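You operate a simulated robot arm through the tools that you are given. There is no shell and no other tool. Be economical: measure what you need, move in short steps, check, and stop when the job is done.

The job below is to be done with a simulated robot arm. You get a single attempt, and the scene is never put back.

TASK
Shut the foams drawer. Open the dishes drawer, take the blue card and put it in the inside of the dishes drawer and shut the drawer again. Press the zero button two times. Put the grit round beige pad from the top of the check bench on the top of the post shelf and the wool round beige pad on the top of the sorting bench. Put two of the silver step blocks from the top of the care bench on the top of the fitting bench. The order is free. Set down upright: blue card.

It is judged by the outcome, as a careful person would: the job done as asked, and still so three seconds after it is handed in. It fails if anything else is knocked over, pushed out of place, dropped, spilled or broken.

THE ROBOT
A 6-joint arm with a fingered hand on a trunk, on a base that drives. Base frame: it is fixed to the floor where the robot stands at the start and does not move with it; the origin is under the middle of the robot, x ahead of it, y to its left, z up. Lengths are in m, angles in rad, forces in N, time in s.
With the tool pointing down near the work surface it reaches from about 0.16 to 0.54 m from the robot's upright axis, wherever it stands. Its first joint turns from -2.897 to 2.897 rad. Places, roughly: blue card [-0.25, 4, 1.5]; dishes drawer [-4.9, 4, 0.7]; foams drawer [0.4, 0, 0.3]; inside of the dishes drawer [-5, 4.1, 0.6]; round beige pad [-5.75, 1.25, 1]; silver step block [-6.75, -1.75, 1]; top of the fitting bench [-5, -2.7, 0.9]; top of the post shelf (23x85 cm) [-6.14, 1.52, 1.22]; top of the sorting bench [-4.3, -2.9, 0.9]; zero button [-2.5, 4.9, 1.2]. Payload 3.1 kg.
The tool frame sits at the grasp point between the pads (the TCP): z along the fingers, y along the line on which they close. The tips reach 0.022 m beyond it. The gripper opens to 0.132 m. The gripper's body begins 0.06 m behind the TCP. The gripper is a hand of 4 fingers: y runs from the thumb to the fingers, the wrist lies at [0, 0, -0.218] in the tool frame, and closing takes about 1.5 s.
Orientation is that of the tool frame in the base frame, as a unit quaternion [x, y, z, w]. With the fingers straight down and closing along the base's y, the tool's x points along the base's -x, its y along +y and its z along -z.

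THE INTERFACE
- The arm moves only by the tool drive_tool. Its argument "deltas" is a list of rows, each an object (a shift or turn left out is 0, a gripper value left out holds the last) with "linear": the shift along the base's x, y, z in m, a list of three; "angular": the turn, a rotation vector about the base's x, y, z in rad, a list of three. In form: [{"linear": [dx, dy, dz], "angular": [wx, wy, wz]}, ...]. A call has 1 to 8 rows; each row shifts and turns the commanded pose from where the row before left it. "hand" is the closure, from 0 (fully open) to 1 (shut), set as the call begins (left out, the last holds). Rows are played at 5 a second. More than 0.05 m and 0.15 rad between two rows, or a gripper value outside its range, and nothing of the call is played. Where a pose cannot be reached the arm comes as near as it can. A force on the tool above 40 N (or 10 N above the force at the start of the call, whichever is more), or a blocked arm, ends the call early, and 0.2 s more pass. The fingers move at their own pace (about 0.153 m/s each) and stop on an object; they squeeze with about 29 N. The grip force told is the motor's: it shows also when the fingers shut on nothing. Time passes only in rows, and 0.2 s behind the last, so rows that do not move let the fingers close. It gives the time, the measured TCP pose, the force on the tool (base axes), the opening and the grip force at its end, in the units of the frame above (readings bear some noise), with the torque about the TCP (base axes, N m) and any sound that the robot's microphone picked up.
- Cameras (640 x 400 px; columns grow to the right, rows downward): "scene" is now at [-0.0034, 0.1087, 1.4072]; the picture's right is [-0.55, -0.83, 0.00], its down [-0.78, 0.52, -0.36] and it looks along [0.30, -0.20, -0.93] (base axes); focal length 283 px, centre (320, 200). "wrist" rides on the gripper at [0.053, -0.053, -0.084] in the tool frame; the picture's right is [0.71, 0.71, 0.00], its down [-0.53, 0.53, -0.67] and it looks along [-0.47, 0.47, 0.74] (tool axes); focal length 247 px, centre (320, 200). There is no depth. A picture from a camera that has moved, and an enlarged one, comes with that camera's place and axes in the base frame and with its lens. The place of the scene camera against the robot may be out by one fixed shift of up to 0.025 m in any direction.
- get_image(camera): a new picture of that camera. The clock stands still meanwhile.
- raise_lower(by): slides the trunk up (or, below 0, down) by that many m; the arm and the scene camera ride with it, the base frame stays. It gives what a move gives, with no picture.
- drive_base(legs): drives the robot by 1 to 6 legs, each [ahead, left, turn to the left] in m, m and rad, along the robot's own axes; the way and the turn of a leg run together, so that a leg with both is an arc; at most 1.5 m and 3.142 rad a leg. The arm and the cameras ride along, it lands a little off, and it stops where it bumps. It gives what a move gives.
- grasp_type(shape): the hand has 4 fingers and takes this shape, open, in about a second: jaw (thumb against the fingers, like two jaws); tri (thumb and two fingers); tip (a fingertip pinch); poke (one finger out to press); point (the index stretched); flat (the hand flat); cup (the hand cupped); fist (a fist). The gripper value then closes the fingers along that shape, each until it touches; the sizes above hold for jaw. It gives what a move gives, with no picture.
- turn_head(pan, tilt): turns the head with the scene camera to pan (to the left, within 2.705 rad either way) and tilt (down, from -0.506 to 1.204), counted from straight ahead of the robot. It gives what a move gives.
- close_up(camera, box): a new picture of the part [left, top, right, bottom] of that camera's present view, enlarged. The clock stands still meanwhile.
- close_job(): hands the job in; it is judged then, once.

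Work in short steps. Places have to be worked out from the pictures, the camera data and where the tool is seen: move nearer, look again, correct. Check each grasp and each placing, and mend what went wrong. You have 207 turns and 180 pictures in all, those below and enlarged ones among them. Open the gripper and draw the arm clear of the work before you hand the job in, unless the task says otherwise; then end with one line.

The tools are called as a command line: name --argument value ..., lists and objects as JSON in quotes. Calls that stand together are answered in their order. drive_tool: Moves the arm, as the interface text tells. Its arguments: {"type":"object","properties":{"deltas":{"type":"array","items":{"type":"object","properties":{"linear":{"type":"array","items":{"type":"number"}},"angular":{"type":"array","items":{"type":"number"}}}}},"hand":{"type":"number"}},"required":["deltas"]} The other tools are called the same way: raise_lower (by) slides the trunk up or down; grasp_type (shape) gives the hand a shape; drive_base (legs) drives the base; turn_head (pan, tilt) turns the head that bears the scene camera; get_image (camera) takes a picture; close_up (camera, box) takes an enlarged picture of a part of a camera's view; close_job () hands the job in.

At the start:

```text
t: 0.0
position: [0.3301, -0.0011, 0.7845]
orientation: [0.0, 1.0, -0.001, 0.0]
wrist_force: [-0.6, 0.0, 0.5]
torque: [-0.01, 0.01, 0.0]
width: 0.1319
finger_force: 0.0
shape: jaw
trunk travel left (down, up): [-0.125, 0.261]
robot x, y, heading: [0.0006, 0.0001, -0.003]
head pan, tilt: [-0.586, 1.201]
```

scene: 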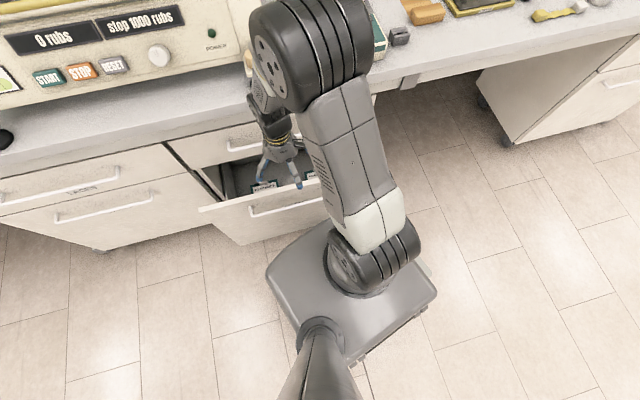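
wrist: 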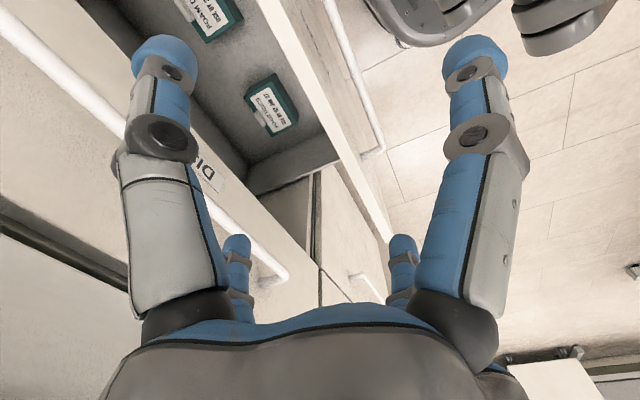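

The open drawer in front is presumably foams; I look with the head straight and tilted down.

turn_head --pan 0.3 --tilt 1.0

get_image --camera "scene"

```text
t: 1.2
position: [0.3292, -0.0012, 0.7841]
orientation: [0.0, 1.0, 0.0, 0.0]
wrist_force: [0.3, -0.6, 0.6]
torque: [-0.01, 0.0, -0.01]
width: 0.1317
finger_force: 0.0
shape: jaw
trunk travel left (down, up): [-0.125, 0.261]
robot x, y, heading: [0.0016, 0.0027, -0.0]
head pan, tilt: [0.3, 1.0]
```

```text
177 pictures are left
camera scene: at [0.0167, 0.1602, 1.4198], right [0.29, -0.96, 0.0], down [-0.8, -0.25, -0.54], along [0.52, 0.16, -0.84], focal length 283 px, centre (320, 200)
```

scene: 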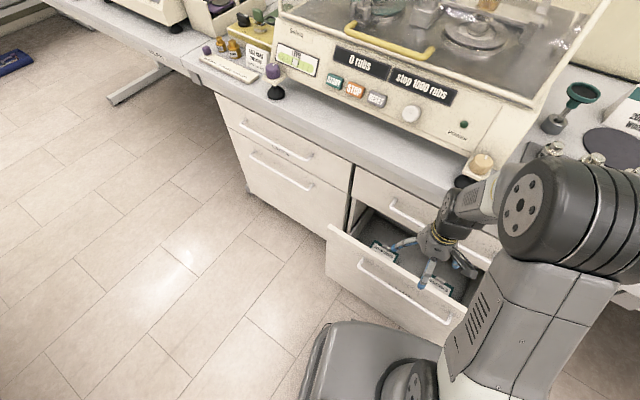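

The bench is turned about 19° (drawer closes along ≈[0.947,-0.32]), front open ≈0.16 m. I back off and face the drawer squarely.

drive_base --legs '[[-0.2, 0, 0], [0, 0, -0.325]]'

turn_head --pan 0.0 --tilt 0.7

get_image --camera "scene"

```text
t: 3.8
position: [0.1128, -0.1074, 0.7849]
orientation: [0.164, 0.987, 0.001, 0.0]
wrist_force: [-1.1, 0.2, -0.5]
torque: [0.0, -0.01, 0.0]
width: 0.1316
finger_force: 0.0
shape: jaw
trunk travel left (down, up): [-0.125, 0.261]
robot x, y, heading: [-0.1985, -0.0013, -0.329]
head pan, tilt: [0.3, 1.0]
```

```text
t: 4.6
position: [0.1129, -0.1073, 0.784]
orientation: [0.164, 0.986, 0.0, 0.0]
wrist_force: [0.2, -1.0, -0.3]
torque: [0.01, 0.0, -0.01]
width: 0.132
finger_force: 0.0
shape: jaw
trunk travel left (down, up): [-0.125, 0.261]
robot x, y, heading: [-0.1979, -0.0023, -0.332]
head pan, tilt: [0.0, 0.7]
```

```text
176 pictures are left
camera scene: at [-0.1176, 0.1241, 1.4431], right [-0.32, -0.95, 0.0], down [-0.61, 0.21, -0.76], along [0.72, -0.25, -0.64], focal length 283 px, centre (320, 200)
```

scene: 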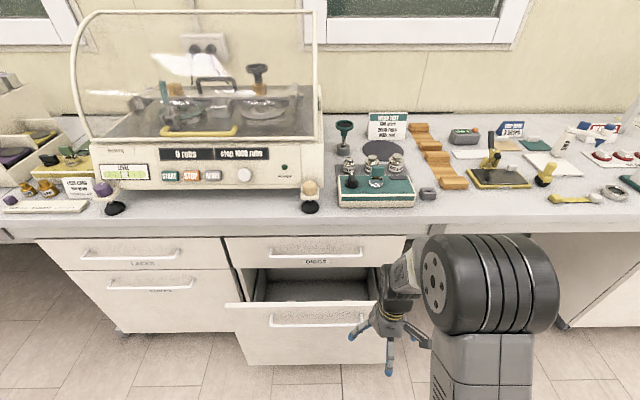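

The view is now square; I zoom to read drawer labels.

close_up --camera "scene" --box '[30, 225, 430, 375]'

```text
1.60 times, centred on (230, 300) of scene
camera zoom: at [-0.1176, 0.1241, 1.4431], right [-0.32, -0.95, 0.0], down [-0.61, 0.21, -0.76], along [0.72, -0.25, -0.64], focal length 453 px, centre (464, 40)
```

zoom: 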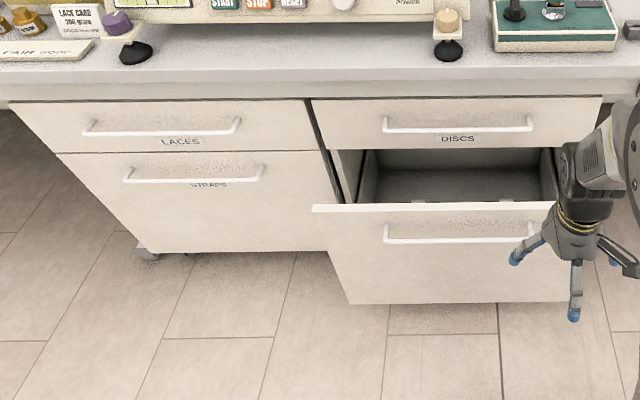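

Foams is the open one; centred ≈0.17 m to my left. I shift left, lower the trunk, and tilt the closed hand forward.

drive_base --legs '[[-0.05, 0.17, 0]]'

raise_lower --by -0.12

drive_tool --deltas '[{"angular": [-0.0455, -0.132, 0]}, {"angular": [-0.0455, -0.132, 0]}, {"angular": [-0.0455, -0.132, 0]}, {"angular": [-0.0455, -0.132, 0]}, {"angular": [-0.0455, -0.132, 0]}, {"angular": [-0.0455, -0.132, 0]}, {"angular": [-0.0455, -0.132, 0]}, {}]' --hand 1

drive_tool --deltas '[{"linear": [0, 0, -0.04]}, {"linear": [0, 0, -0.04]}, {"linear": [0, 0, -0.04]}, {"linear": [0, 0, -0.04]}, {"linear": [0, 0, -0.04]}, {}]'

get_image --camera "scene"

```text
t: 6.1
position: [0.1214, 0.073, 0.7843]
orientation: [0.163, 0.987, -0.001, 0.0]
wrist_force: [0.2, -0.3, -0.4]
torque: [0.01, 0.03, -0.01]
width: 0.1318
finger_force: 0.0
shape: jaw
trunk travel left (down, up): [-0.125, 0.261]
robot x, y, heading: [-0.1911, 0.1782, -0.324]
head pan, tilt: [0.0, 0.7]
```

```text
t: 7.6
position: [0.1219, 0.0725, 0.6639]
orientation: [0.163, 0.987, 0.0, 0.001]
wrist_force: [0.8, -0.4, -1.0]
torque: [0.0, -0.01, -0.03]
width: 0.1318
finger_force: 0.0
shape: jaw
trunk travel left (down, up): [-0.005, 0.381]
robot x, y, heading: [-0.1946, 0.1807, -0.331]
head pan, tilt: [0.0, 0.7]
```

```text
t: 9.4
position: [0.1789, 0.0531, 0.6474]
orientation: [0.144, 0.871, -0.079, 0.462]
wrist_force: [1.0, 0.2, -0.7]
torque: [-0.01, 0.02, 0.0]
width: 0.0001
finger_force: 28.7
shape: jaw
out of reach, approached as far as the arm can: row 4, 5, 6, 7
trunk travel left (down, up): [-0.005, 0.381]
robot x, y, heading: [-0.1907, 0.1798, -0.326]
head pan, tilt: [0.0, 0.7]
```

```text
t: 10.8
position: [0.181, 0.0553, 0.4454]
orientation: [0.144, 0.871, -0.079, 0.462]
wrist_force: [-0.3, -0.4, 0.9]
torque: [0.03, -0.03, 0.0]
width: 0.0
finger_force: 28.8
shape: jaw
trunk travel left (down, up): [-0.005, 0.381]
robot x, y, heading: [-0.1891, 0.183, -0.324]
head pan, tilt: [0.0, 0.7]
```

```text
174 pictures are left
camera scene: at [-0.1096, 0.3038, 1.3232], right [-0.32, -0.95, 0.0], down [-0.61, 0.21, -0.76], along [0.72, -0.25, -0.64], focal length 283 px, centre (320, 200)
```

scene: 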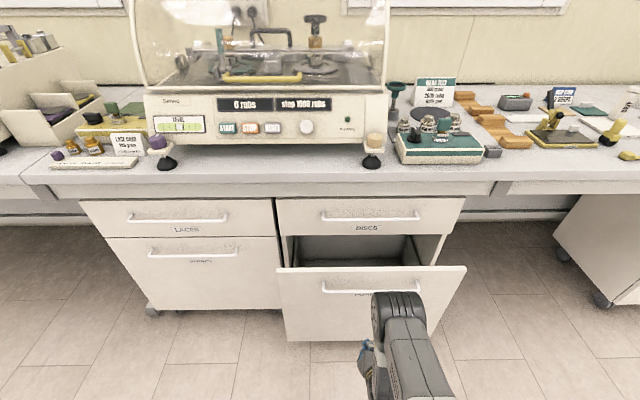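

The hand is tilted about 55° forward and below the drawer's top edge, gap ≈0.19 m. I drive forward and watch the contact.

drive_base --legs '[[0.18, 0, 0]]'

get_image --camera "scene"

```text
t: 12.3
position: [0.3505, -0.0023, 0.4456]
orientation: [0.144, 0.871, -0.079, 0.463]
wrist_force: [-0.5, 0.4, -0.3]
torque: [0.01, 0.03, 0.02]
width: 0.0
finger_force: 29.6
shape: jaw
trunk travel left (down, up): [-0.005, 0.381]
robot x, y, heading: [-0.0242, 0.1214, -0.329]
head pan, tilt: [0.0, 0.7]
```

```text
173 pictures are left
camera scene: at [0.0608, 0.2459, 1.3232], right [-0.32, -0.95, 0.0], down [-0.61, 0.21, -0.76], along [0.72, -0.25, -0.64], focal length 283 px, centre (320, 200)
```

scene: 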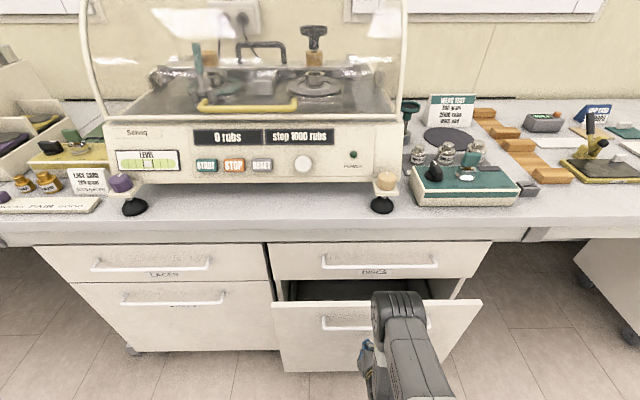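

No contact yet. I keep driving forward in small legs.

drive_base --legs '[[0.1, 0, 0]]'

get_image --camera "scene"

```text
t: 13.5
position: [0.445, -0.0356, 0.445]
orientation: [0.144, 0.871, -0.079, 0.463]
wrist_force: [0.4, 0.0, 0.5]
torque: [-0.02, -0.01, -0.01]
width: 0.0
finger_force: 29.1
shape: jaw
trunk travel left (down, up): [-0.005, 0.381]
robot x, y, heading: [0.0728, 0.0895, -0.331]
head pan, tilt: [0.0, 0.7]
```

```text
172 pictures are left
camera scene: at [0.1551, 0.2138, 1.3232], right [-0.32, -0.95, 0.0], down [-0.61, 0.21, -0.76], along [0.72, -0.25, -0.64], focal length 283 px, centre (320, 200)
```

scene: 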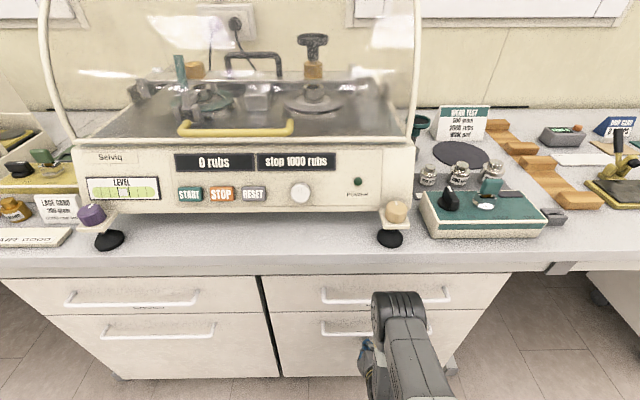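

The drawer looks nearly shut; I zoom to check the gap.

close_up --camera "scene" --box '[200, 250, 520, 400]'

```text
2.00 times, centred on (360, 325) of scene
camera zoom: at [0.1551, 0.2138, 1.3232], right [-0.32, -0.95, 0.0], down [-0.61, 0.21, -0.76], along [0.72, -0.25, -0.64], focal length 566 px, centre (240, -50)
```

zoom: 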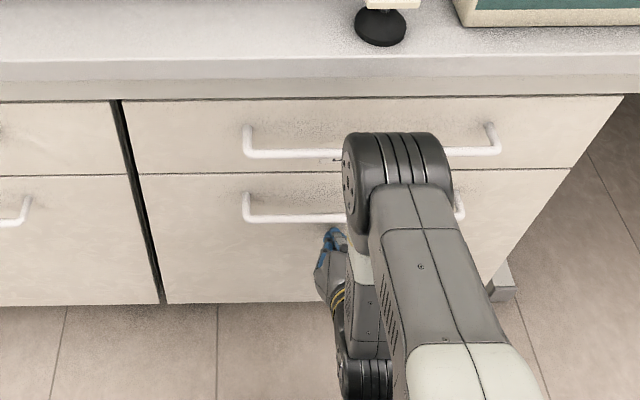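

It looks flush. A gentle nudge with the arm confirms it, then I back off.

drive_tool --deltas '[{"linear": [0.0095, -0.0032, 0]}, {"linear": [0.0095, -0.0032, 0]}, {"linear": [0.0095, -0.0032, 0]}, {"linear": [0.0095, -0.0032, 0]}]'

```text
t: 14.0
position: [0.4492, -0.0369, 0.4394]
orientation: [0.145, 0.876, -0.078, 0.453]
wrist_force: [-10.0, 4.1, 2.6]
torque: [0.02, 0.05, 0.02]
width: 0.0
finger_force: 28.8
shape: jaw
trunk travel left (down, up): [-0.005, 0.381]
robot x, y, heading: [0.0771, 0.0895, -0.325]
head pan, tilt: [0.0, 0.7]
stopped in row 2: the force on the tool passed its limit at 51 N (the readings are from after the stop); the commanded pose is now the measured one
```

Firm stop: the drawer is shut. I back away, restore the arm, and look around.

drive_base --legs '[[-0.5, 0, 0]]'

drive_tool --deltas '[{"linear": [0, 0, 0.05], "angular": [0.044, 0.128, 0]}, {"linear": [0, 0, 0.05], "angular": [0.044, 0.128, 0]}, {"linear": [0, 0, 0.05], "angular": [0.044, 0.128, 0]}, {"linear": [0, 0, 0.05], "angular": [0.044, 0.128, 0]}, {"linear": [0, 0, 0.05], "angular": [0.044, 0.128, 0]}, {"angular": [0.044, 0.128, 0]}, {"angular": [0.044, 0.128, 0]}, {}]' --hand 0

raise_lower --by 0.22

get_image --camera "scene"

turn_head --pan 1.8 --tilt 0.25

get_image --camera "scene"

```text
t: 16.9
position: [-0.0242, 0.1234, 0.4403]
orientation: [0.149, 0.874, -0.08, 0.455]
wrist_force: [-0.4, 0.2, -0.6]
torque: [-0.01, -0.03, 0.02]
width: 0.0
finger_force: 28.9
shape: jaw
trunk travel left (down, up): [-0.005, 0.381]
robot x, y, heading: [-0.4013, 0.2497, -0.334]
head pan, tilt: [0.0, 0.7]
```

```text
t: 18.7
position: [-0.023, 0.1237, 0.691]
orientation: [0.165, 0.986, -0.005, 0.005]
wrist_force: [0.8, -1.5, 0.6]
torque: [0.02, 0.01, 0.0]
width: 0.1318
finger_force: 0.0
shape: jaw
trunk travel left (down, up): [-0.005, 0.381]
robot x, y, heading: [-0.4018, 0.25, -0.337]
head pan, tilt: [0.0, 0.7]
```

```text
t: 21.1
position: [-0.0229, 0.1236, 0.9115]
orientation: [0.166, 0.986, -0.005, 0.005]
wrist_force: [-0.1, 0.2, 0.0]
torque: [0.03, 0.0, -0.01]
width: 0.132
finger_force: 0.1
shape: jaw
trunk travel left (down, up): [-0.225, 0.161]
robot x, y, heading: [-0.4013, 0.2541, -0.335]
head pan, tilt: [0.0, 0.7]
```

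```text
170 pictures are left
camera scene: at [-0.3189, 0.377, 1.5428], right [-0.33, -0.94, 0.0], down [-0.61, 0.21, -0.76], along [0.72, -0.25, -0.64], focal length 283 px, centre (320, 200)
```

scene: 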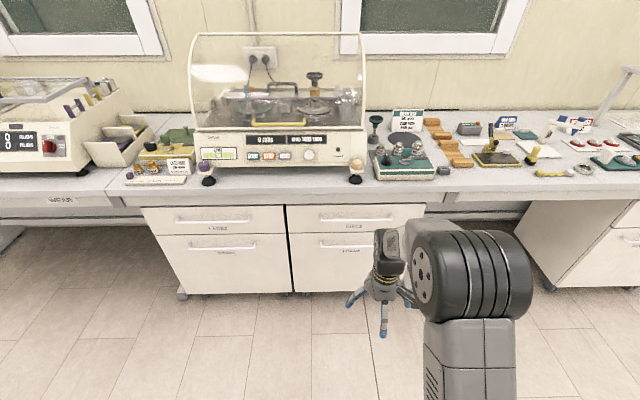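

```text
t: 22.9
position: [-0.0221, 0.1245, 0.9106]
orientation: [0.165, 0.986, -0.005, 0.005]
wrist_force: [-0.2, 0.6, 0.2]
torque: [0.04, 0.0, 0.02]
width: 0.1318
finger_force: 0.0
shape: jaw
trunk travel left (down, up): [-0.225, 0.161]
robot x, y, heading: [-0.3993, 0.2534, -0.336]
head pan, tilt: [1.799, 0.25]
```

```text
169 pictures are left
camera scene: at [-0.3891, 0.4978, 1.5835], right [0.99, -0.11, 0.0], down [-0.03, -0.25, -0.97], along [0.1, 0.96, -0.25], focal length 283 px, centre (320, 200)
```

scene: 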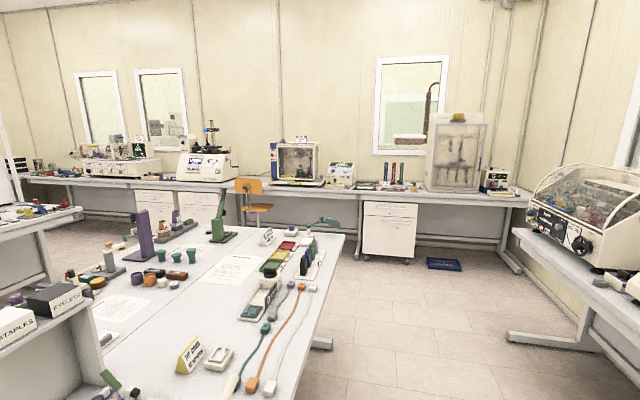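

Foams is shut. I survey further to the left/back.

turn_head --pan 2.65 --tilt 0.25

get_image --camera "scene"

turn_head --pan -2.6 --tilt 0.25

get_image --camera "scene"

```text
t: 24.0
position: [-0.0231, 0.125, 0.91]
orientation: [0.165, 0.986, -0.005, 0.005]
wrist_force: [-0.5, -0.3, -0.1]
torque: [0.02, 0.03, 0.0]
width: 0.1318
finger_force: 0.0
shape: jaw
trunk travel left (down, up): [-0.225, 0.161]
robot x, y, heading: [-0.4039, 0.2568, -0.335]
head pan, tilt: [2.649, 0.25]
```

```text
168 pictures are left
camera scene: at [-0.4623, 0.4738, 1.5835], right [0.74, 0.68, 0.0], down [0.17, -0.18, -0.97], along [-0.66, 0.71, -0.25], focal length 283 px, centre (320, 200)
```

scene: 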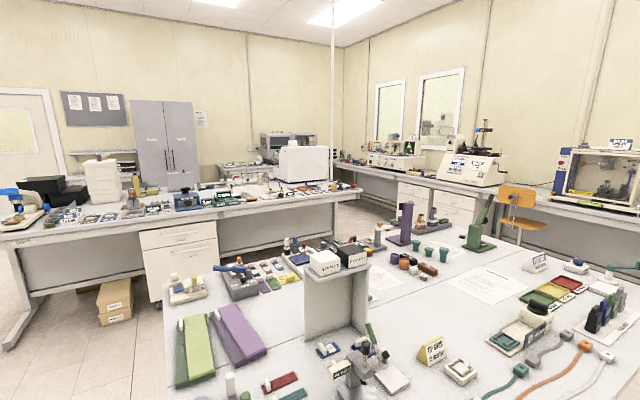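

```text
t: 28.1
position: [-0.0235, 0.1234, 0.9109]
orientation: [0.165, 0.986, -0.005, 0.005]
wrist_force: [0.3, 0.1, -0.3]
torque: [-0.01, 0.01, -0.01]
width: 0.1324
finger_force: 0.2
shape: jaw
trunk travel left (down, up): [-0.225, 0.161]
robot x, y, heading: [-0.3991, 0.2524, -0.336]
head pan, tilt: [-2.601, 0.25]
```

```text
167 pictures are left
camera scene: at [-0.4906, 0.3858, 1.5835], right [-0.2, 0.98, 0.0], down [0.24, 0.05, -0.97], along [-0.95, -0.2, -0.25], focal length 283 px, centre (320, 200)
```

scene: 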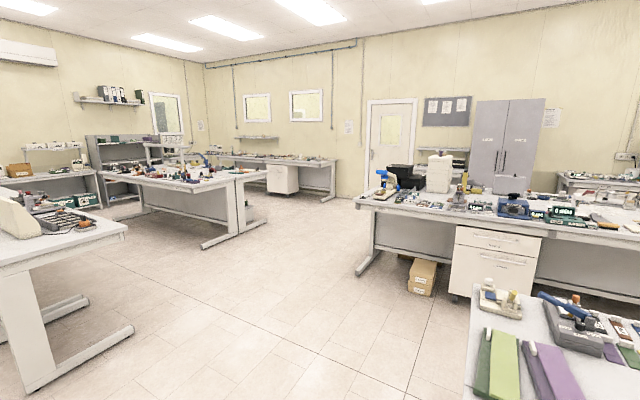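

I map it: the aisle runs along u≈(0.32,0.95) between the window bench and the central island, whose corner seems close behind me. I centre in the aisle and turn to face along it.

drive_base --legs '[[0.18, 0, 0], [0, 0, 1.571]]'

turn_head --pan 0.25 --tilt 0.4

get_image --camera "scene"

```text
t: 33.4
position: [-0.0913, 0.5679, 0.9107]
orientation: [-0.57, 0.821, 0.001, 0.007]
wrist_force: [0.2, -0.9, 0.7]
torque: [-0.01, -0.01, -0.01]
width: 0.1318
finger_force: 0.0
shape: jaw
trunk travel left (down, up): [-0.225, 0.161]
robot x, y, heading: [-0.232, 0.1914, 1.206]
head pan, tilt: [-2.601, 0.25]
```

```text
t: 35.9
position: [-0.0906, 0.5697, 0.9104]
orientation: [-0.571, 0.821, 0.0, 0.008]
wrist_force: [-0.1, -0.3, -0.3]
torque: [-0.06, -0.05, -0.01]
width: 0.1321
finger_force: 0.0
shape: jaw
trunk travel left (down, up): [-0.225, 0.161]
robot x, y, heading: [-0.2312, 0.1927, 1.209]
head pan, tilt: [0.25, 0.4]
```

```text
166 pictures are left
camera scene: at [-0.368, 0.2738, 1.5695], right [0.99, -0.11, 0.0], down [-0.04, -0.39, -0.92], along [0.1, 0.92, -0.39], focal length 283 px, centre (320, 200)
```

scene: 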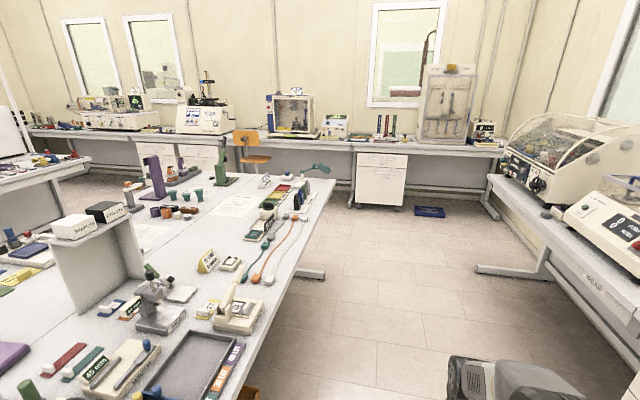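

The path ahead is clear; I drive up the aisle past the island.

drive_base --legs '[[1.3, 0, 0.03], [1.2, 0, 0]]'

turn_head --pan 0.7 --tilt 0.3

get_image --camera "scene"

```text
t: 48.3
position: [0.7299, 2.9588, 0.9106]
orientation: [-0.588, 0.809, 0.0, 0.008]
wrist_force: [-0.5, -0.2, -0.5]
torque: [0.03, 0.0, 0.0]
width: 0.132
finger_force: 0.1
shape: jaw
trunk travel left (down, up): [-0.225, 0.161]
robot x, y, heading: [0.6069, 2.5766, 1.256]
head pan, tilt: [0.25, 0.4]
```

```text
t: 49.2
position: [0.7305, 2.9593, 0.9109]
orientation: [-0.588, 0.809, 0.0, 0.007]
wrist_force: [-0.3, 0.2, 0.1]
torque: [0.0, 0.02, -0.02]
width: 0.1321
finger_force: 0.0
shape: jaw
trunk travel left (down, up): [-0.225, 0.161]
robot x, y, heading: [0.6075, 2.5816, 1.253]
head pan, tilt: [0.7, 0.3]
```

```text
165 pictures are left
camera scene: at [0.4234, 2.646, 1.5788], right [0.93, 0.37, 0.0], down [0.11, -0.27, -0.96], along [-0.36, 0.89, -0.3], focal length 283 px, centre (320, 200)
```

scene: 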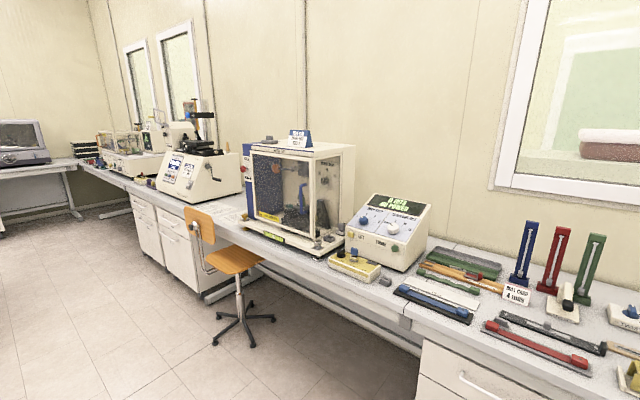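

The blue card is on top of the glass chamber. I zoom.

close_up --camera "scene" --box '[220, 110, 380, 270]'

close_up --camera "scene" --box '[270, 115, 330, 155]'

```text
2.50 times, centred on (300, 190) of scene
camera zoom: at [0.4234, 2.646, 1.5788], right [0.93, 0.37, 0.0], down [0.11, -0.27, -0.96], along [-0.36, 0.89, -0.3], focal length 708 px, centre (370, 225)
```

zoom: 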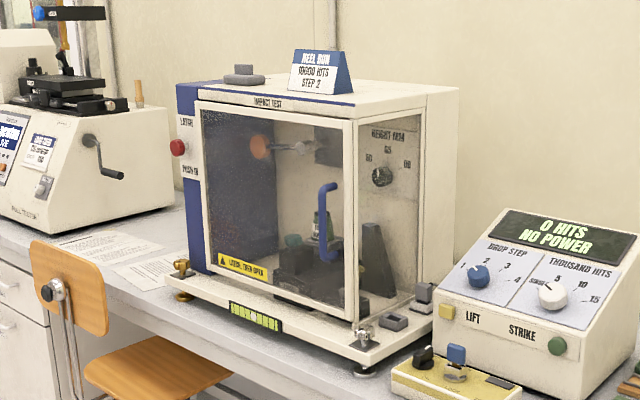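

```text
10.00 times, centred on (300, 135) of scene
camera zoom: at [0.4234, 2.646, 1.5788], right [0.93, 0.37, 0.0], down [0.11, -0.27, -0.96], along [-0.36, 0.89, -0.3], focal length 2830 px, centre (520, 850)
```

zoom: 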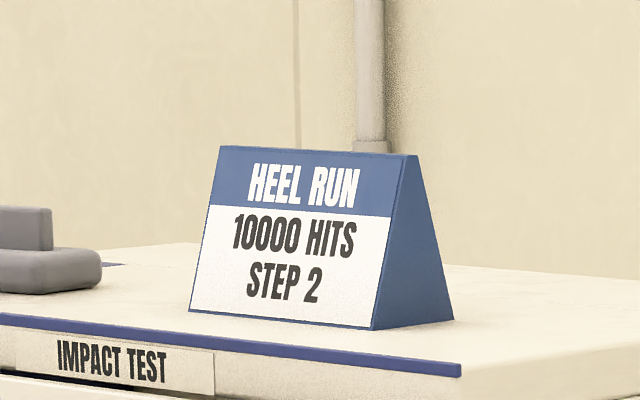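

The card is a solid tent prism, ridge along the bench; position ≈[-0.25,4.0]. I raise the trunk and arm, then strafe left to face it.

raise_lower --by 0.16

drive_tool --deltas '[{"linear": [0, 0, 0.05]}, {"linear": [0, 0, 0.05]}, {"linear": [0, 0, 0.05]}, {"linear": [0, 0, 0.05]}, {"linear": [0, 0, 0.05]}, {"linear": [0, 0, 0.05]}, {"linear": [0, 0, 0.05]}, {"linear": [0, 0, 0.05]}]'

drive_base --legs '[[0, 1.2, 0]]'

turn_head --pan -0.1 --tilt 0.3

get_image --camera "scene"

```text
t: 51.0
position: [0.729, 2.9588, 1.0716]
orientation: [-0.588, 0.808, 0.0, 0.007]
wrist_force: [0.8, 0.1, 0.7]
torque: [0.0, 0.03, -0.02]
width: 0.1319
finger_force: 0.0
shape: jaw
trunk travel left (down, up): [-0.385, 0.001]
robot x, y, heading: [0.6078, 2.5804, 1.254]
head pan, tilt: [0.7, 0.3]
```

```text
t: 52.8
position: [0.7234, 2.9383, 1.4368]
orientation: [-0.588, 0.808, 0.001, 0.009]
wrist_force: [-0.4, 0.0, 0.4]
torque: [0.03, 0.0, -0.01]
width: 0.132
finger_force: 0.0
shape: jaw
out of reach, approached as far as the arm can: row 8
trunk travel left (down, up): [-0.385, 0.001]
robot x, y, heading: [0.6069, 2.5763, 1.254]
head pan, tilt: [0.7, 0.3]
```

```text
t: 58.9
position: [-0.425, 3.3072, 1.4354]
orientation: [-0.595, 0.804, 0.002, 0.009]
wrist_force: [-0.8, 0.4, 0.2]
torque: [0.0, 0.01, -0.03]
width: 0.1319
finger_force: 0.1
shape: jaw
trunk travel left (down, up): [-0.385, 0.001]
robot x, y, heading: [-0.5341, 2.9429, 1.262]
head pan, tilt: [0.7, 0.3]
```

```text
t: 60.0
position: [-0.4249, 3.3068, 1.4359]
orientation: [-0.595, 0.804, 0.001, 0.009]
wrist_force: [0.2, 0.0, -1.0]
torque: [0.0, -0.01, 0.01]
width: 0.132
finger_force: 0.0
shape: jaw
trunk travel left (down, up): [-0.385, 0.001]
robot x, y, heading: [-0.5367, 2.9436, 1.27]
head pan, tilt: [-0.099, 0.3]
```

```text
162 pictures are left
camera scene: at [-0.6488, 3.008, 1.7386], right [0.92, -0.39, 0.0], down [-0.12, -0.27, -0.96], along [0.37, 0.88, -0.3], focal length 283 px, centre (320, 200)
```

scene: 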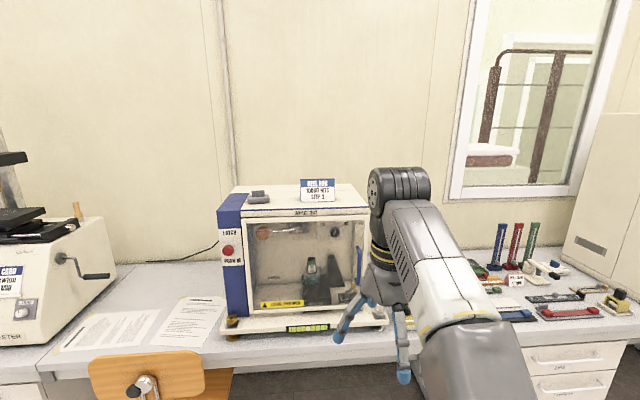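

Triangulating, the card centre is ≈[-0.243, 4.004, 1.444]. I tilt the tool 30° forward for reach and drive closer (0.45 m), then view.

drive_tool --deltas '[{"angular": [0.125, -0.0388, 0]}, {"angular": [0.125, -0.0388, 0]}, {"angular": [0.125, -0.0388, 0]}, {"angular": [0.125, -0.0388, 0]}, {"linear": [0, 0, 0.04]}, {"linear": [0, 0, 0.04]}, {}]'

drive_base --legs '[[0.42, 0, 0]]'

turn_head --pan 0.1 --tilt 0.5

get_image --camera "scene"

get_image --camera "wrist"

```text
t: 61.6
position: [-0.4235, 3.306, 1.5184]
orientation: [-0.573, 0.775, 0.154, 0.217]
wrist_force: [-0.3, 0.0, 0.6]
torque: [0.03, 0.03, 0.01]
width: 0.1322
finger_force: 0.1
shape: jaw
trunk travel left (down, up): [-0.385, 0.001]
robot x, y, heading: [-0.5351, 2.9451, 1.273]
head pan, tilt: [-0.099, 0.3]
```

```text
t: 64.2
position: [-0.3, 3.7095, 1.5173]
orientation: [-0.573, 0.775, 0.155, 0.216]
wrist_force: [-0.6, -0.2, 0.8]
torque: [0.03, 0.0, -0.01]
width: 0.1319
finger_force: 0.0
shape: jaw
trunk travel left (down, up): [-0.385, 0.001]
robot x, y, heading: [-0.4122, 3.3465, 1.272]
head pan, tilt: [-0.099, 0.3]
```

```text
t: 64.9
position: [-0.3007, 3.71, 1.5174]
orientation: [-0.574, 0.774, 0.154, 0.217]
wrist_force: [-0.2, 0.0, 0.0]
torque: [-0.01, -0.03, 0.02]
width: 0.1318
finger_force: 0.0
shape: jaw
trunk travel left (down, up): [-0.385, 0.001]
robot x, y, heading: [-0.4136, 3.3492, 1.275]
head pan, tilt: [0.099, 0.499]
```

```text
161 pictures are left
camera scene: at [-0.5423, 3.4137, 1.7203], right [0.98, -0.2, 0.0], down [-0.09, -0.47, -0.88], along [0.17, 0.86, -0.48], focal length 283 px, centre (320, 200)
```

scene: 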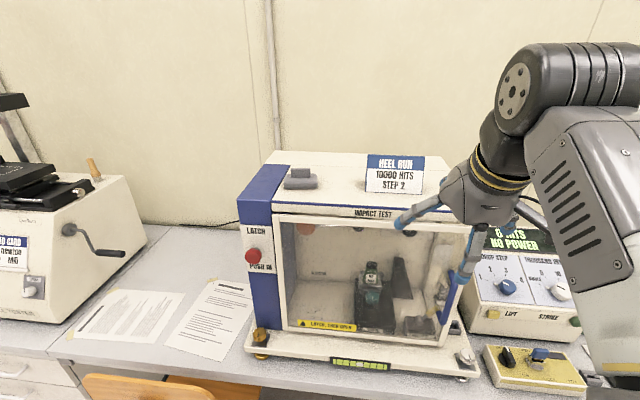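

```text
160 pictures are left
camera wrist: at [-0.2755, 3.6093, 1.5611], right [-0.85, -0.37, -0.37], down [-0.48, 0.26, 0.84], along [-0.22, 0.89, -0.4], focal length 247 px, centre (320, 200)
```

wrist: 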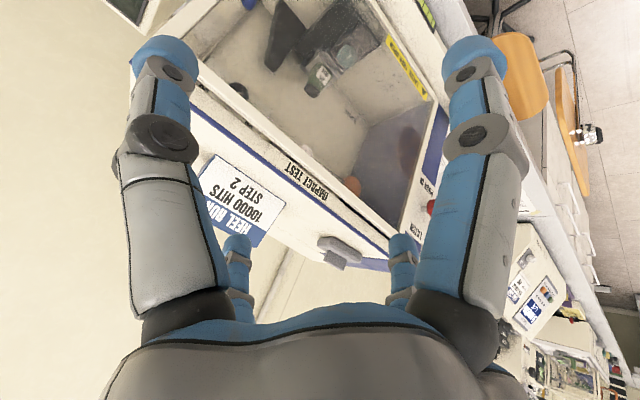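

I zoom on the card to get its dimensions and yaw.

close_up --camera "scene" --box '[340, 140, 460, 220]'

```text
5.00 times, centred on (400, 180) of scene
camera zoom: at [-0.5423, 3.4137, 1.7203], right [0.98, -0.2, 0.0], down [-0.09, -0.47, -0.88], along [0.17, 0.86, -0.48], focal length 1415 px, centre (-80, 300)
```

zoom: 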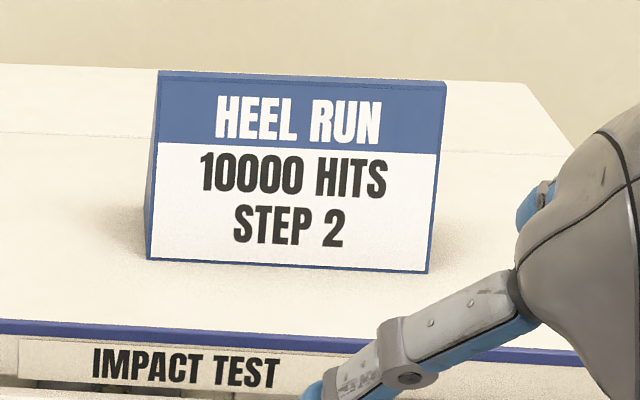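

The card is ≈0.133 m long (too long to grip by the ends), ≈0.045 deep and 0.09 tall, base z≈1.405, so I'll grip across its depth. I back off a bit, untilt, yaw the tool −90°, then side-tilt for height.

drive_tool --deltas '[{"linear": [0, 0, -0.02], "angular": [-0.125, 0.0388, 0]}, {"linear": [0, 0, -0.02], "angular": [-0.125, 0.0388, 0]}, {"linear": [0, 0, -0.02], "angular": [-0.125, 0.0388, 0]}, {"linear": [0, 0, -0.02], "angular": [-0.125, 0.0388, 0]}, {"angular": [0, 0, -0.143]}, {"angular": [0, 0, -0.143]}, {"angular": [0, 0, -0.143]}, {"angular": [0, 0, -0.143]}]'

drive_tool --deltas '[{"angular": [0, 0, -0.143]}, {"angular": [0, 0, -0.143]}, {"angular": [0, 0, -0.143]}, {"angular": [0, 0, -0.143]}, {"angular": [0, 0, -0.143]}, {"angular": [0, 0, -0.143]}, {"angular": [0, 0, -0.143]}, {}]'

drive_tool --deltas '[{"linear": [0, 0, 0.02], "angular": [0.0414, 0.134, 0]}, {"linear": [0, 0, 0.02], "angular": [0.0414, 0.134, 0]}, {"linear": [0, 0, 0.03], "angular": [0.0414, 0.134, 0]}, {}]'

```text
t: 66.7
position: [-0.3011, 3.708, 1.4368]
orientation: [-0.344, 0.939, 0.001, 0.009]
wrist_force: [0.8, -0.2, 0.4]
torque: [0.0, 0.0, 0.02]
width: 0.1319
finger_force: 0.1
shape: jaw
trunk travel left (down, up): [-0.385, 0.001]
robot x, y, heading: [-0.4088, 3.3463, 1.275]
head pan, tilt: [0.099, 0.499]
```

```text
t: 68.5
position: [-0.3008, 3.7071, 1.4316]
orientation: [0.149, 0.989, -0.005, 0.007]
wrist_force: [0.6, -0.8, -0.4]
torque: [0.0, 0.01, 0.0]
width: 0.1323
finger_force: 0.1
shape: jaw
out of reach, approached as far as the arm can: row 2
trunk travel left (down, up): [-0.385, 0.001]
robot x, y, heading: [-0.4124, 3.3486, 1.273]
head pan, tilt: [0.099, 0.499]
```

```text
t: 69.5
position: [-0.3176, 3.6904, 1.4466]
orientation: [0.145, 0.969, 0.029, -0.2]
wrist_force: [1.2, 0.1, -0.5]
torque: [-0.02, 0.0, 0.0]
width: 0.1319
finger_force: 0.1
shape: jaw
out of reach, approached as far as the arm can: row 1, 2, 3
trunk travel left (down, up): [-0.385, 0.001]
robot x, y, heading: [-0.4131, 3.3474, 1.268]
head pan, tilt: [0.099, 0.499]
```

Straight-down can't clear the card's ridge. I'll instead approach from the card's right end with the hand nearly horizontal, jaws straddling front/back. I tilt further here, still clear.

drive_tool --deltas '[{"angular": [0.0414, 0.134, 0]}, {"angular": [0.0414, 0.134, 0]}, {"angular": [0.0414, 0.134, 0]}, {"angular": [0.0414, 0.134, 0]}, {"angular": [0.0414, 0.134, 0]}, {"angular": [0.0414, 0.134, 0]}, {}]'

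get_image --camera "scene"

```text
t: 71.1
position: [-0.3236, 3.6921, 1.4438]
orientation: [0.12, 0.802, 0.087, -0.578]
wrist_force: [-0.9, -0.2, -1.0]
torque: [-0.01, 0.0, 0.02]
width: 0.1322
finger_force: 0.0
shape: jaw
out of reach, approached as far as the arm can: row 6
trunk travel left (down, up): [-0.385, 0.001]
robot x, y, heading: [-0.412, 3.3447, 1.272]
head pan, tilt: [0.099, 0.499]
```

```text
158 pictures are left
camera scene: at [-0.5426, 3.4134, 1.7202], right [0.98, -0.2, 0.0], down [-0.09, -0.47, -0.88], along [0.17, 0.86, -0.48], focal length 283 px, centre (320, 200)
```

scene: 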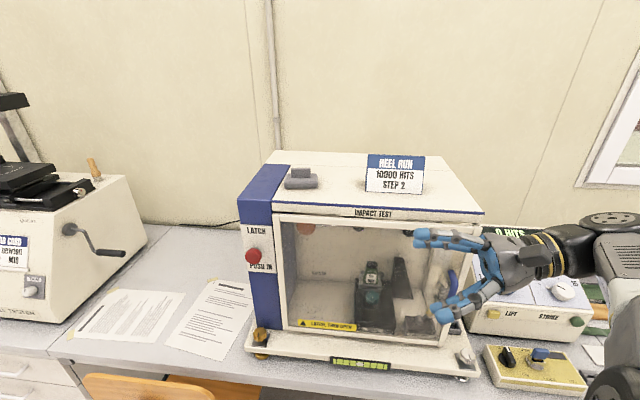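

Tilt is ≈71°. I zoom on the hand to see how the fingers spread.

close_up --camera "scene" --box '[390, 200, 590, 330]'

get_image --camera "wrist"

```text
3.08 times, centred on (490, 265) of scene
camera zoom: at [-0.5426, 3.4134, 1.7202], right [0.98, -0.2, 0.0], down [-0.09, -0.47, -0.88], along [0.17, 0.86, -0.48], focal length 871 px, centre (-203, 0)
```

zoom: 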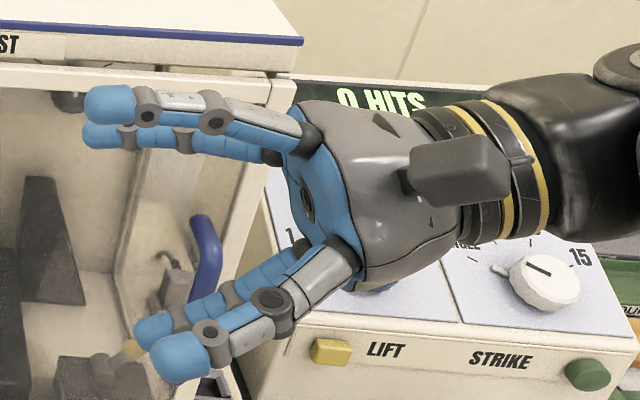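

```text
156 pictures are left
camera wrist: at [-0.2786, 3.6229, 1.5197], right [-0.01, 0.74, 0.67], down [0.92, 0.27, -0.29], along [-0.39, 0.61, -0.68], focal length 247 px, centre (320, 200)
```

wrist: 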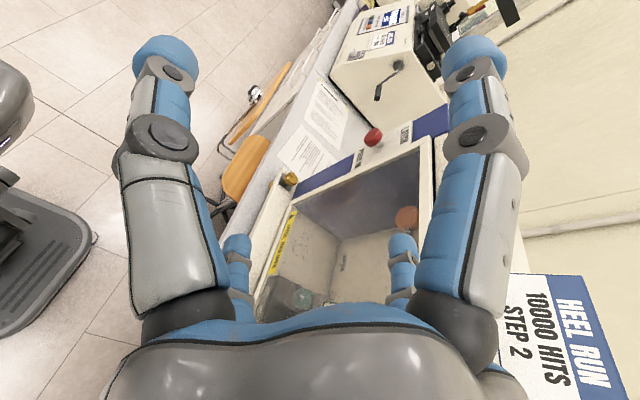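

The fingers look arranged as a cross rather than two clean jaws. I close the hand halfway in free air to see how it closes.

drive_tool --deltas '[{}, {}, {}, {}]' --hand 0.6

close_up --camera "scene" --box '[390, 200, 590, 330]'

get_image --camera "wrist"

```text
t: 72.1
position: [-0.3236, 3.6915, 1.4435]
orientation: [0.119, 0.803, 0.087, -0.577]
wrist_force: [-0.3, -0.3, 0.0]
torque: [0.03, 0.01, 0.02]
width: 0.0532
finger_force: 0.1
shape: jaw
trunk travel left (down, up): [-0.385, 0.001]
robot x, y, heading: [-0.413, 3.344, 1.274]
head pan, tilt: [0.099, 0.499]
```

```text
3.08 times, centred on (490, 265) of scene
camera zoom: at [-0.5425, 3.4135, 1.7202], right [0.98, -0.2, 0.0], down [-0.09, -0.47, -0.88], along [0.17, 0.86, -0.48], focal length 871 px, centre (-203, 0)
```

zoom: 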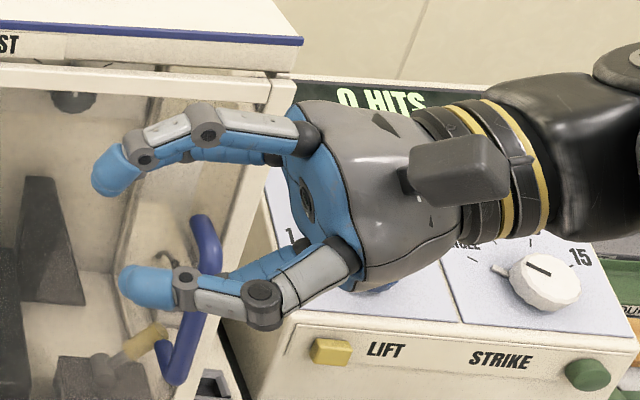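

```text
154 pictures are left
camera wrist: at [-0.2786, 3.623, 1.5198], right [-0.01, 0.74, 0.67], down [0.92, 0.27, -0.28], along [-0.39, 0.61, -0.68], focal length 247 px, centre (320, 200)
```

wrist: 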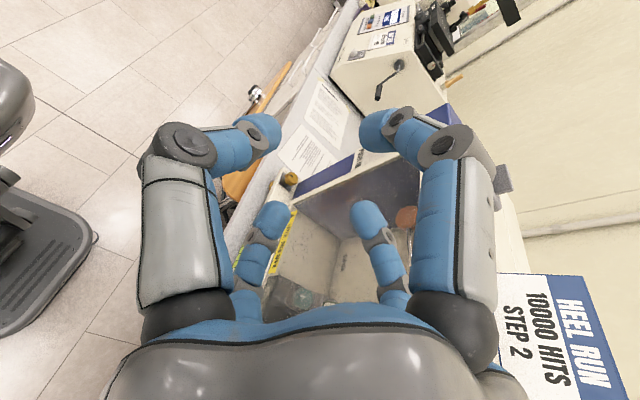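

The hand closes radially in 4 directions (±x, ±y). I check the "tip" pinch shape, which may leave only two opposing fingers.

grasp_type --shape "tip"

get_image --camera "wrist"

close_up --camera "scene" --box '[390, 200, 590, 330]'

```text
t: 73.0
position: [-0.3242, 3.6932, 1.4432]
orientation: [0.119, 0.803, 0.086, -0.577]
wrist_force: [0.3, -0.1, -0.4]
torque: [0.0, 0.02, -0.02]
width: 0.1317
finger_force: 0.1
shape: tip
trunk travel left (down, up): [-0.385, 0.001]
robot x, y, heading: [-0.4117, 3.346, 1.273]
head pan, tilt: [0.099, 0.499]
```

```text
153 pictures are left
camera wrist: at [-0.2786, 3.623, 1.5198], right [-0.01, 0.74, 0.67], down [0.92, 0.27, -0.28], along [-0.39, 0.61, -0.68], focal length 247 px, centre (320, 200)
```

wrist: 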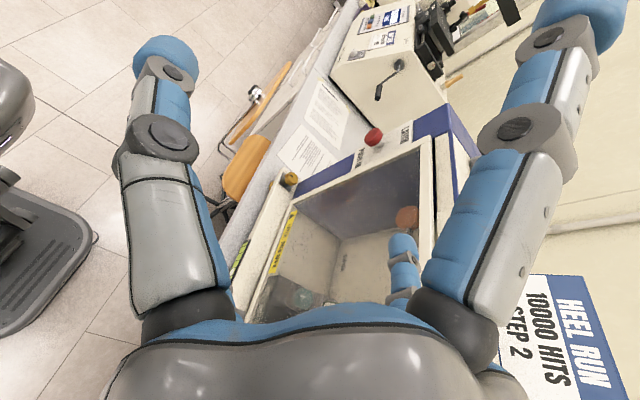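

```text
3.08 times, centred on (490, 265) of scene
camera zoom: at [-0.5424, 3.4135, 1.7202], right [0.98, -0.2, 0.0], down [-0.09, -0.47, -0.88], along [0.17, 0.86, -0.48], focal length 871 px, centre (-203, 0)
```

zoom: 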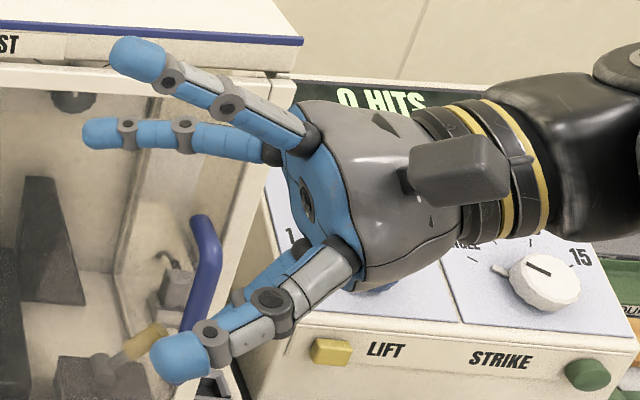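

"tip" splays the side fingers. Better: jaw shape rolled 45° so two fingers go in front and two behind the card, with 45° side tilt, partly closed. I reshape and reorient here in free air.

grasp_type --shape "jaw"

drive_tool --deltas '[{"angular": [-0.118, 0.0365, -0.0425]}, {"angular": [-0.118, 0.0365, -0.0425]}, {"angular": [-0.118, 0.0365, -0.0425]}, {"angular": [-0.118, 0.0365, -0.0425]}, {"angular": [-0.118, 0.0365, -0.0425]}, {"angular": [-0.118, 0.0365, -0.0425]}, {}]' --hand 0.25

drive_tool --deltas '[{"angular": [-0.0438, -0.1413, 0]}, {"angular": [-0.0438, -0.1413, 0]}, {"angular": [-0.0438, -0.1413, 0]}, {"linear": [0, 0, 0.02]}, {}]'

get_image --camera "wrist"

get_image --camera "scene"

```text
t: 73.9
position: [-0.3239, 3.6915, 1.4435]
orientation: [0.119, 0.804, 0.086, -0.577]
wrist_force: [0.2, 0.2, 0.0]
torque: [0.0, -0.02, 0.0]
width: 0.1316
finger_force: 0.1
shape: jaw
trunk travel left (down, up): [-0.385, 0.001]
robot x, y, heading: [-0.4103, 3.3454, 1.271]
head pan, tilt: [0.099, 0.499]
```

```text
t: 75.5
position: [-0.3235, 3.6908, 1.4441]
orientation: [0.418, 0.695, -0.139, -0.568]
wrist_force: [0.1, 0.8, -0.2]
torque: [0.0, -0.02, -0.02]
width: 0.0993
finger_force: 0.0
shape: jaw
trunk travel left (down, up): [-0.385, 0.001]
robot x, y, heading: [-0.4079, 3.3478, 1.274]
head pan, tilt: [0.099, 0.499]
```

```text
t: 76.7
position: [-0.3263, 3.6914, 1.462]
orientation: [0.473, 0.789, -0.092, -0.381]
wrist_force: [-0.3, 0.6, 0.2]
torque: [0.01, 0.0, -0.03]
width: 0.0993
finger_force: 0.2
shape: jaw
out of reach, approached as far as the arm can: row 4
trunk travel left (down, up): [-0.385, 0.001]
robot x, y, heading: [-0.4156, 3.3467, 1.268]
head pan, tilt: [0.099, 0.499]
```

```text
151 pictures are left
camera wrist: at [-0.3181, 3.6873, 1.572], right [0.3, 0.96, 0.01], down [0.95, -0.29, -0.07], along [-0.07, 0.03, -1.0], focal length 247 px, centre (320, 200)
```

wrist: 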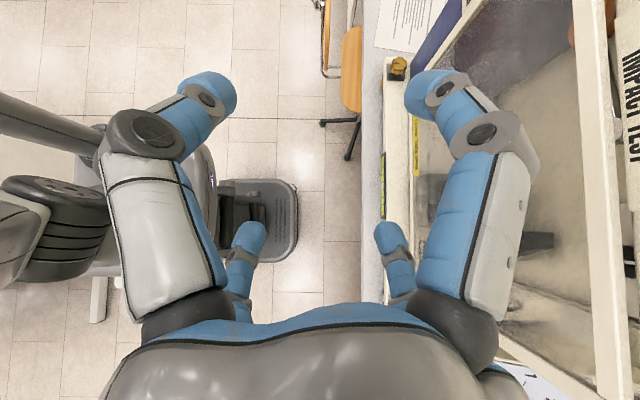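

```text
150 pictures are left
camera scene: at [-0.5425, 3.4136, 1.7202], right [0.98, -0.2, 0.0], down [-0.09, -0.47, -0.88], along [0.17, 0.86, -0.48], focal length 283 px, centre (320, 200)
```

scene: 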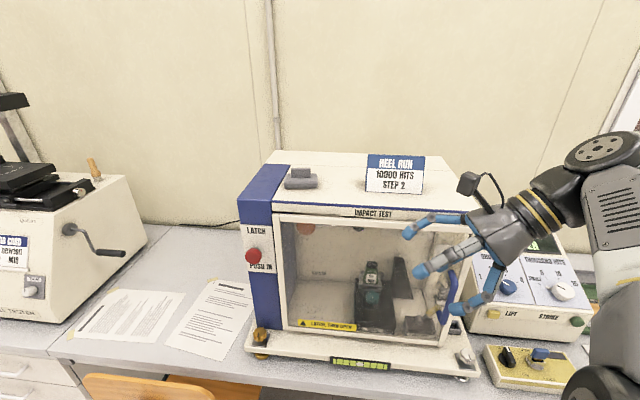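

The wrist camera now looks straight down with fingers front/back. I move base right 0.2 and forward 0.2 to bring the hand to the right of the card.

drive_base --legs '[[0, -0.2, 0], [0.2, 0, 0]]'

get_image --camera "wrist"

get_image --camera "scene"

```text
t: 79.5
position: [-0.0793, 3.8239, 1.4597]
orientation: [0.472, 0.79, -0.093, -0.38]
wrist_force: [1.2, -0.2, -0.3]
torque: [-0.01, 0.03, 0.03]
width: 0.0992
finger_force: 0.0
shape: jaw
trunk travel left (down, up): [-0.385, 0.001]
robot x, y, heading: [-0.1644, 3.4781, 1.274]
head pan, tilt: [0.099, 0.499]
```

```text
149 pictures are left
camera wrist: at [-0.0714, 3.8204, 1.5719], right [0.29, 0.96, 0.01], down [0.95, -0.29, -0.07], along [-0.07, 0.03, -1.0], focal length 247 px, centre (320, 200)
```

wrist: 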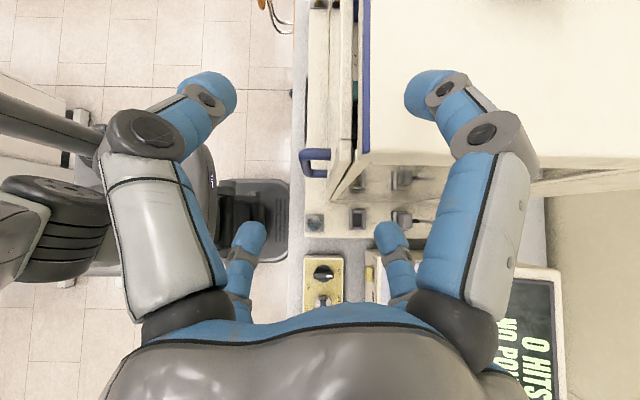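

```text
148 pictures are left
camera scene: at [-0.2947, 3.5457, 1.7202], right [0.98, -0.19, 0.0], down [-0.09, -0.47, -0.88], along [0.17, 0.86, -0.48], focal length 283 px, centre (320, 200)
```

scene: 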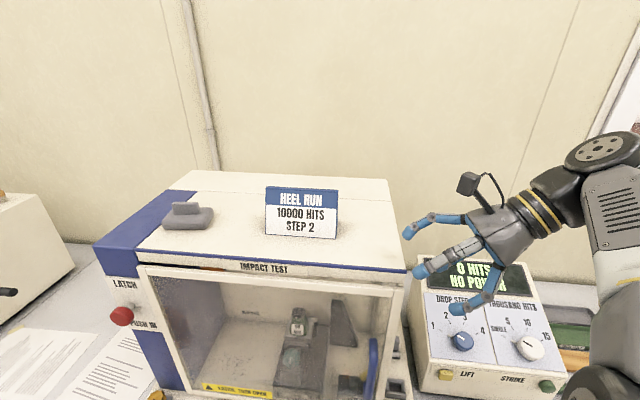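

Card axis is ≈0.118 m further ahead and 0.208 m left of the TCP; base clearance is fine. I drive forward 0.115 and look down again.

drive_base --legs '[[0.116, 0, 0]]'

get_image --camera "wrist"

get_image --camera "scene"

```text
t: 80.7
position: [-0.0471, 3.9347, 1.4611]
orientation: [0.472, 0.79, -0.092, -0.381]
wrist_force: [0.0, -0.1, -0.2]
torque: [-0.03, 0.02, 0.0]
width: 0.0997
finger_force: 0.1
shape: jaw
trunk travel left (down, up): [-0.385, 0.001]
robot x, y, heading: [-0.1333, 3.593, 1.274]
head pan, tilt: [0.099, 0.499]
```

```text
147 pictures are left
camera wrist: at [-0.0378, 3.9302, 1.572], right [0.29, 0.96, 0.01], down [0.95, -0.29, -0.07], along [-0.07, 0.03, -1.0], focal length 247 px, centre (320, 200)
```

wrist: 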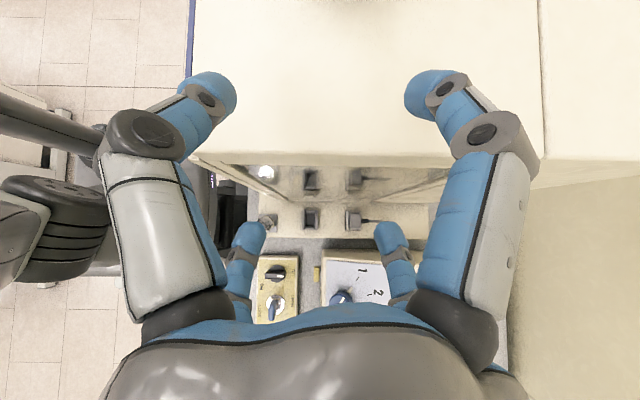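

```text
146 pictures are left
camera scene: at [-0.2615, 3.6559, 1.7202], right [0.98, -0.19, 0.0], down [-0.09, -0.47, -0.88], along [0.17, 0.86, -0.48], focal length 283 px, centre (320, 200)
```

scene: 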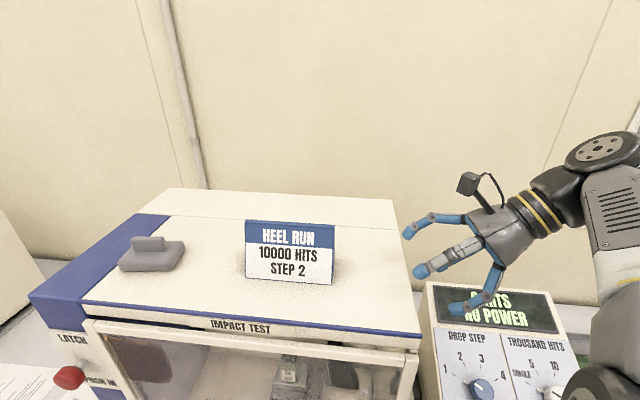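

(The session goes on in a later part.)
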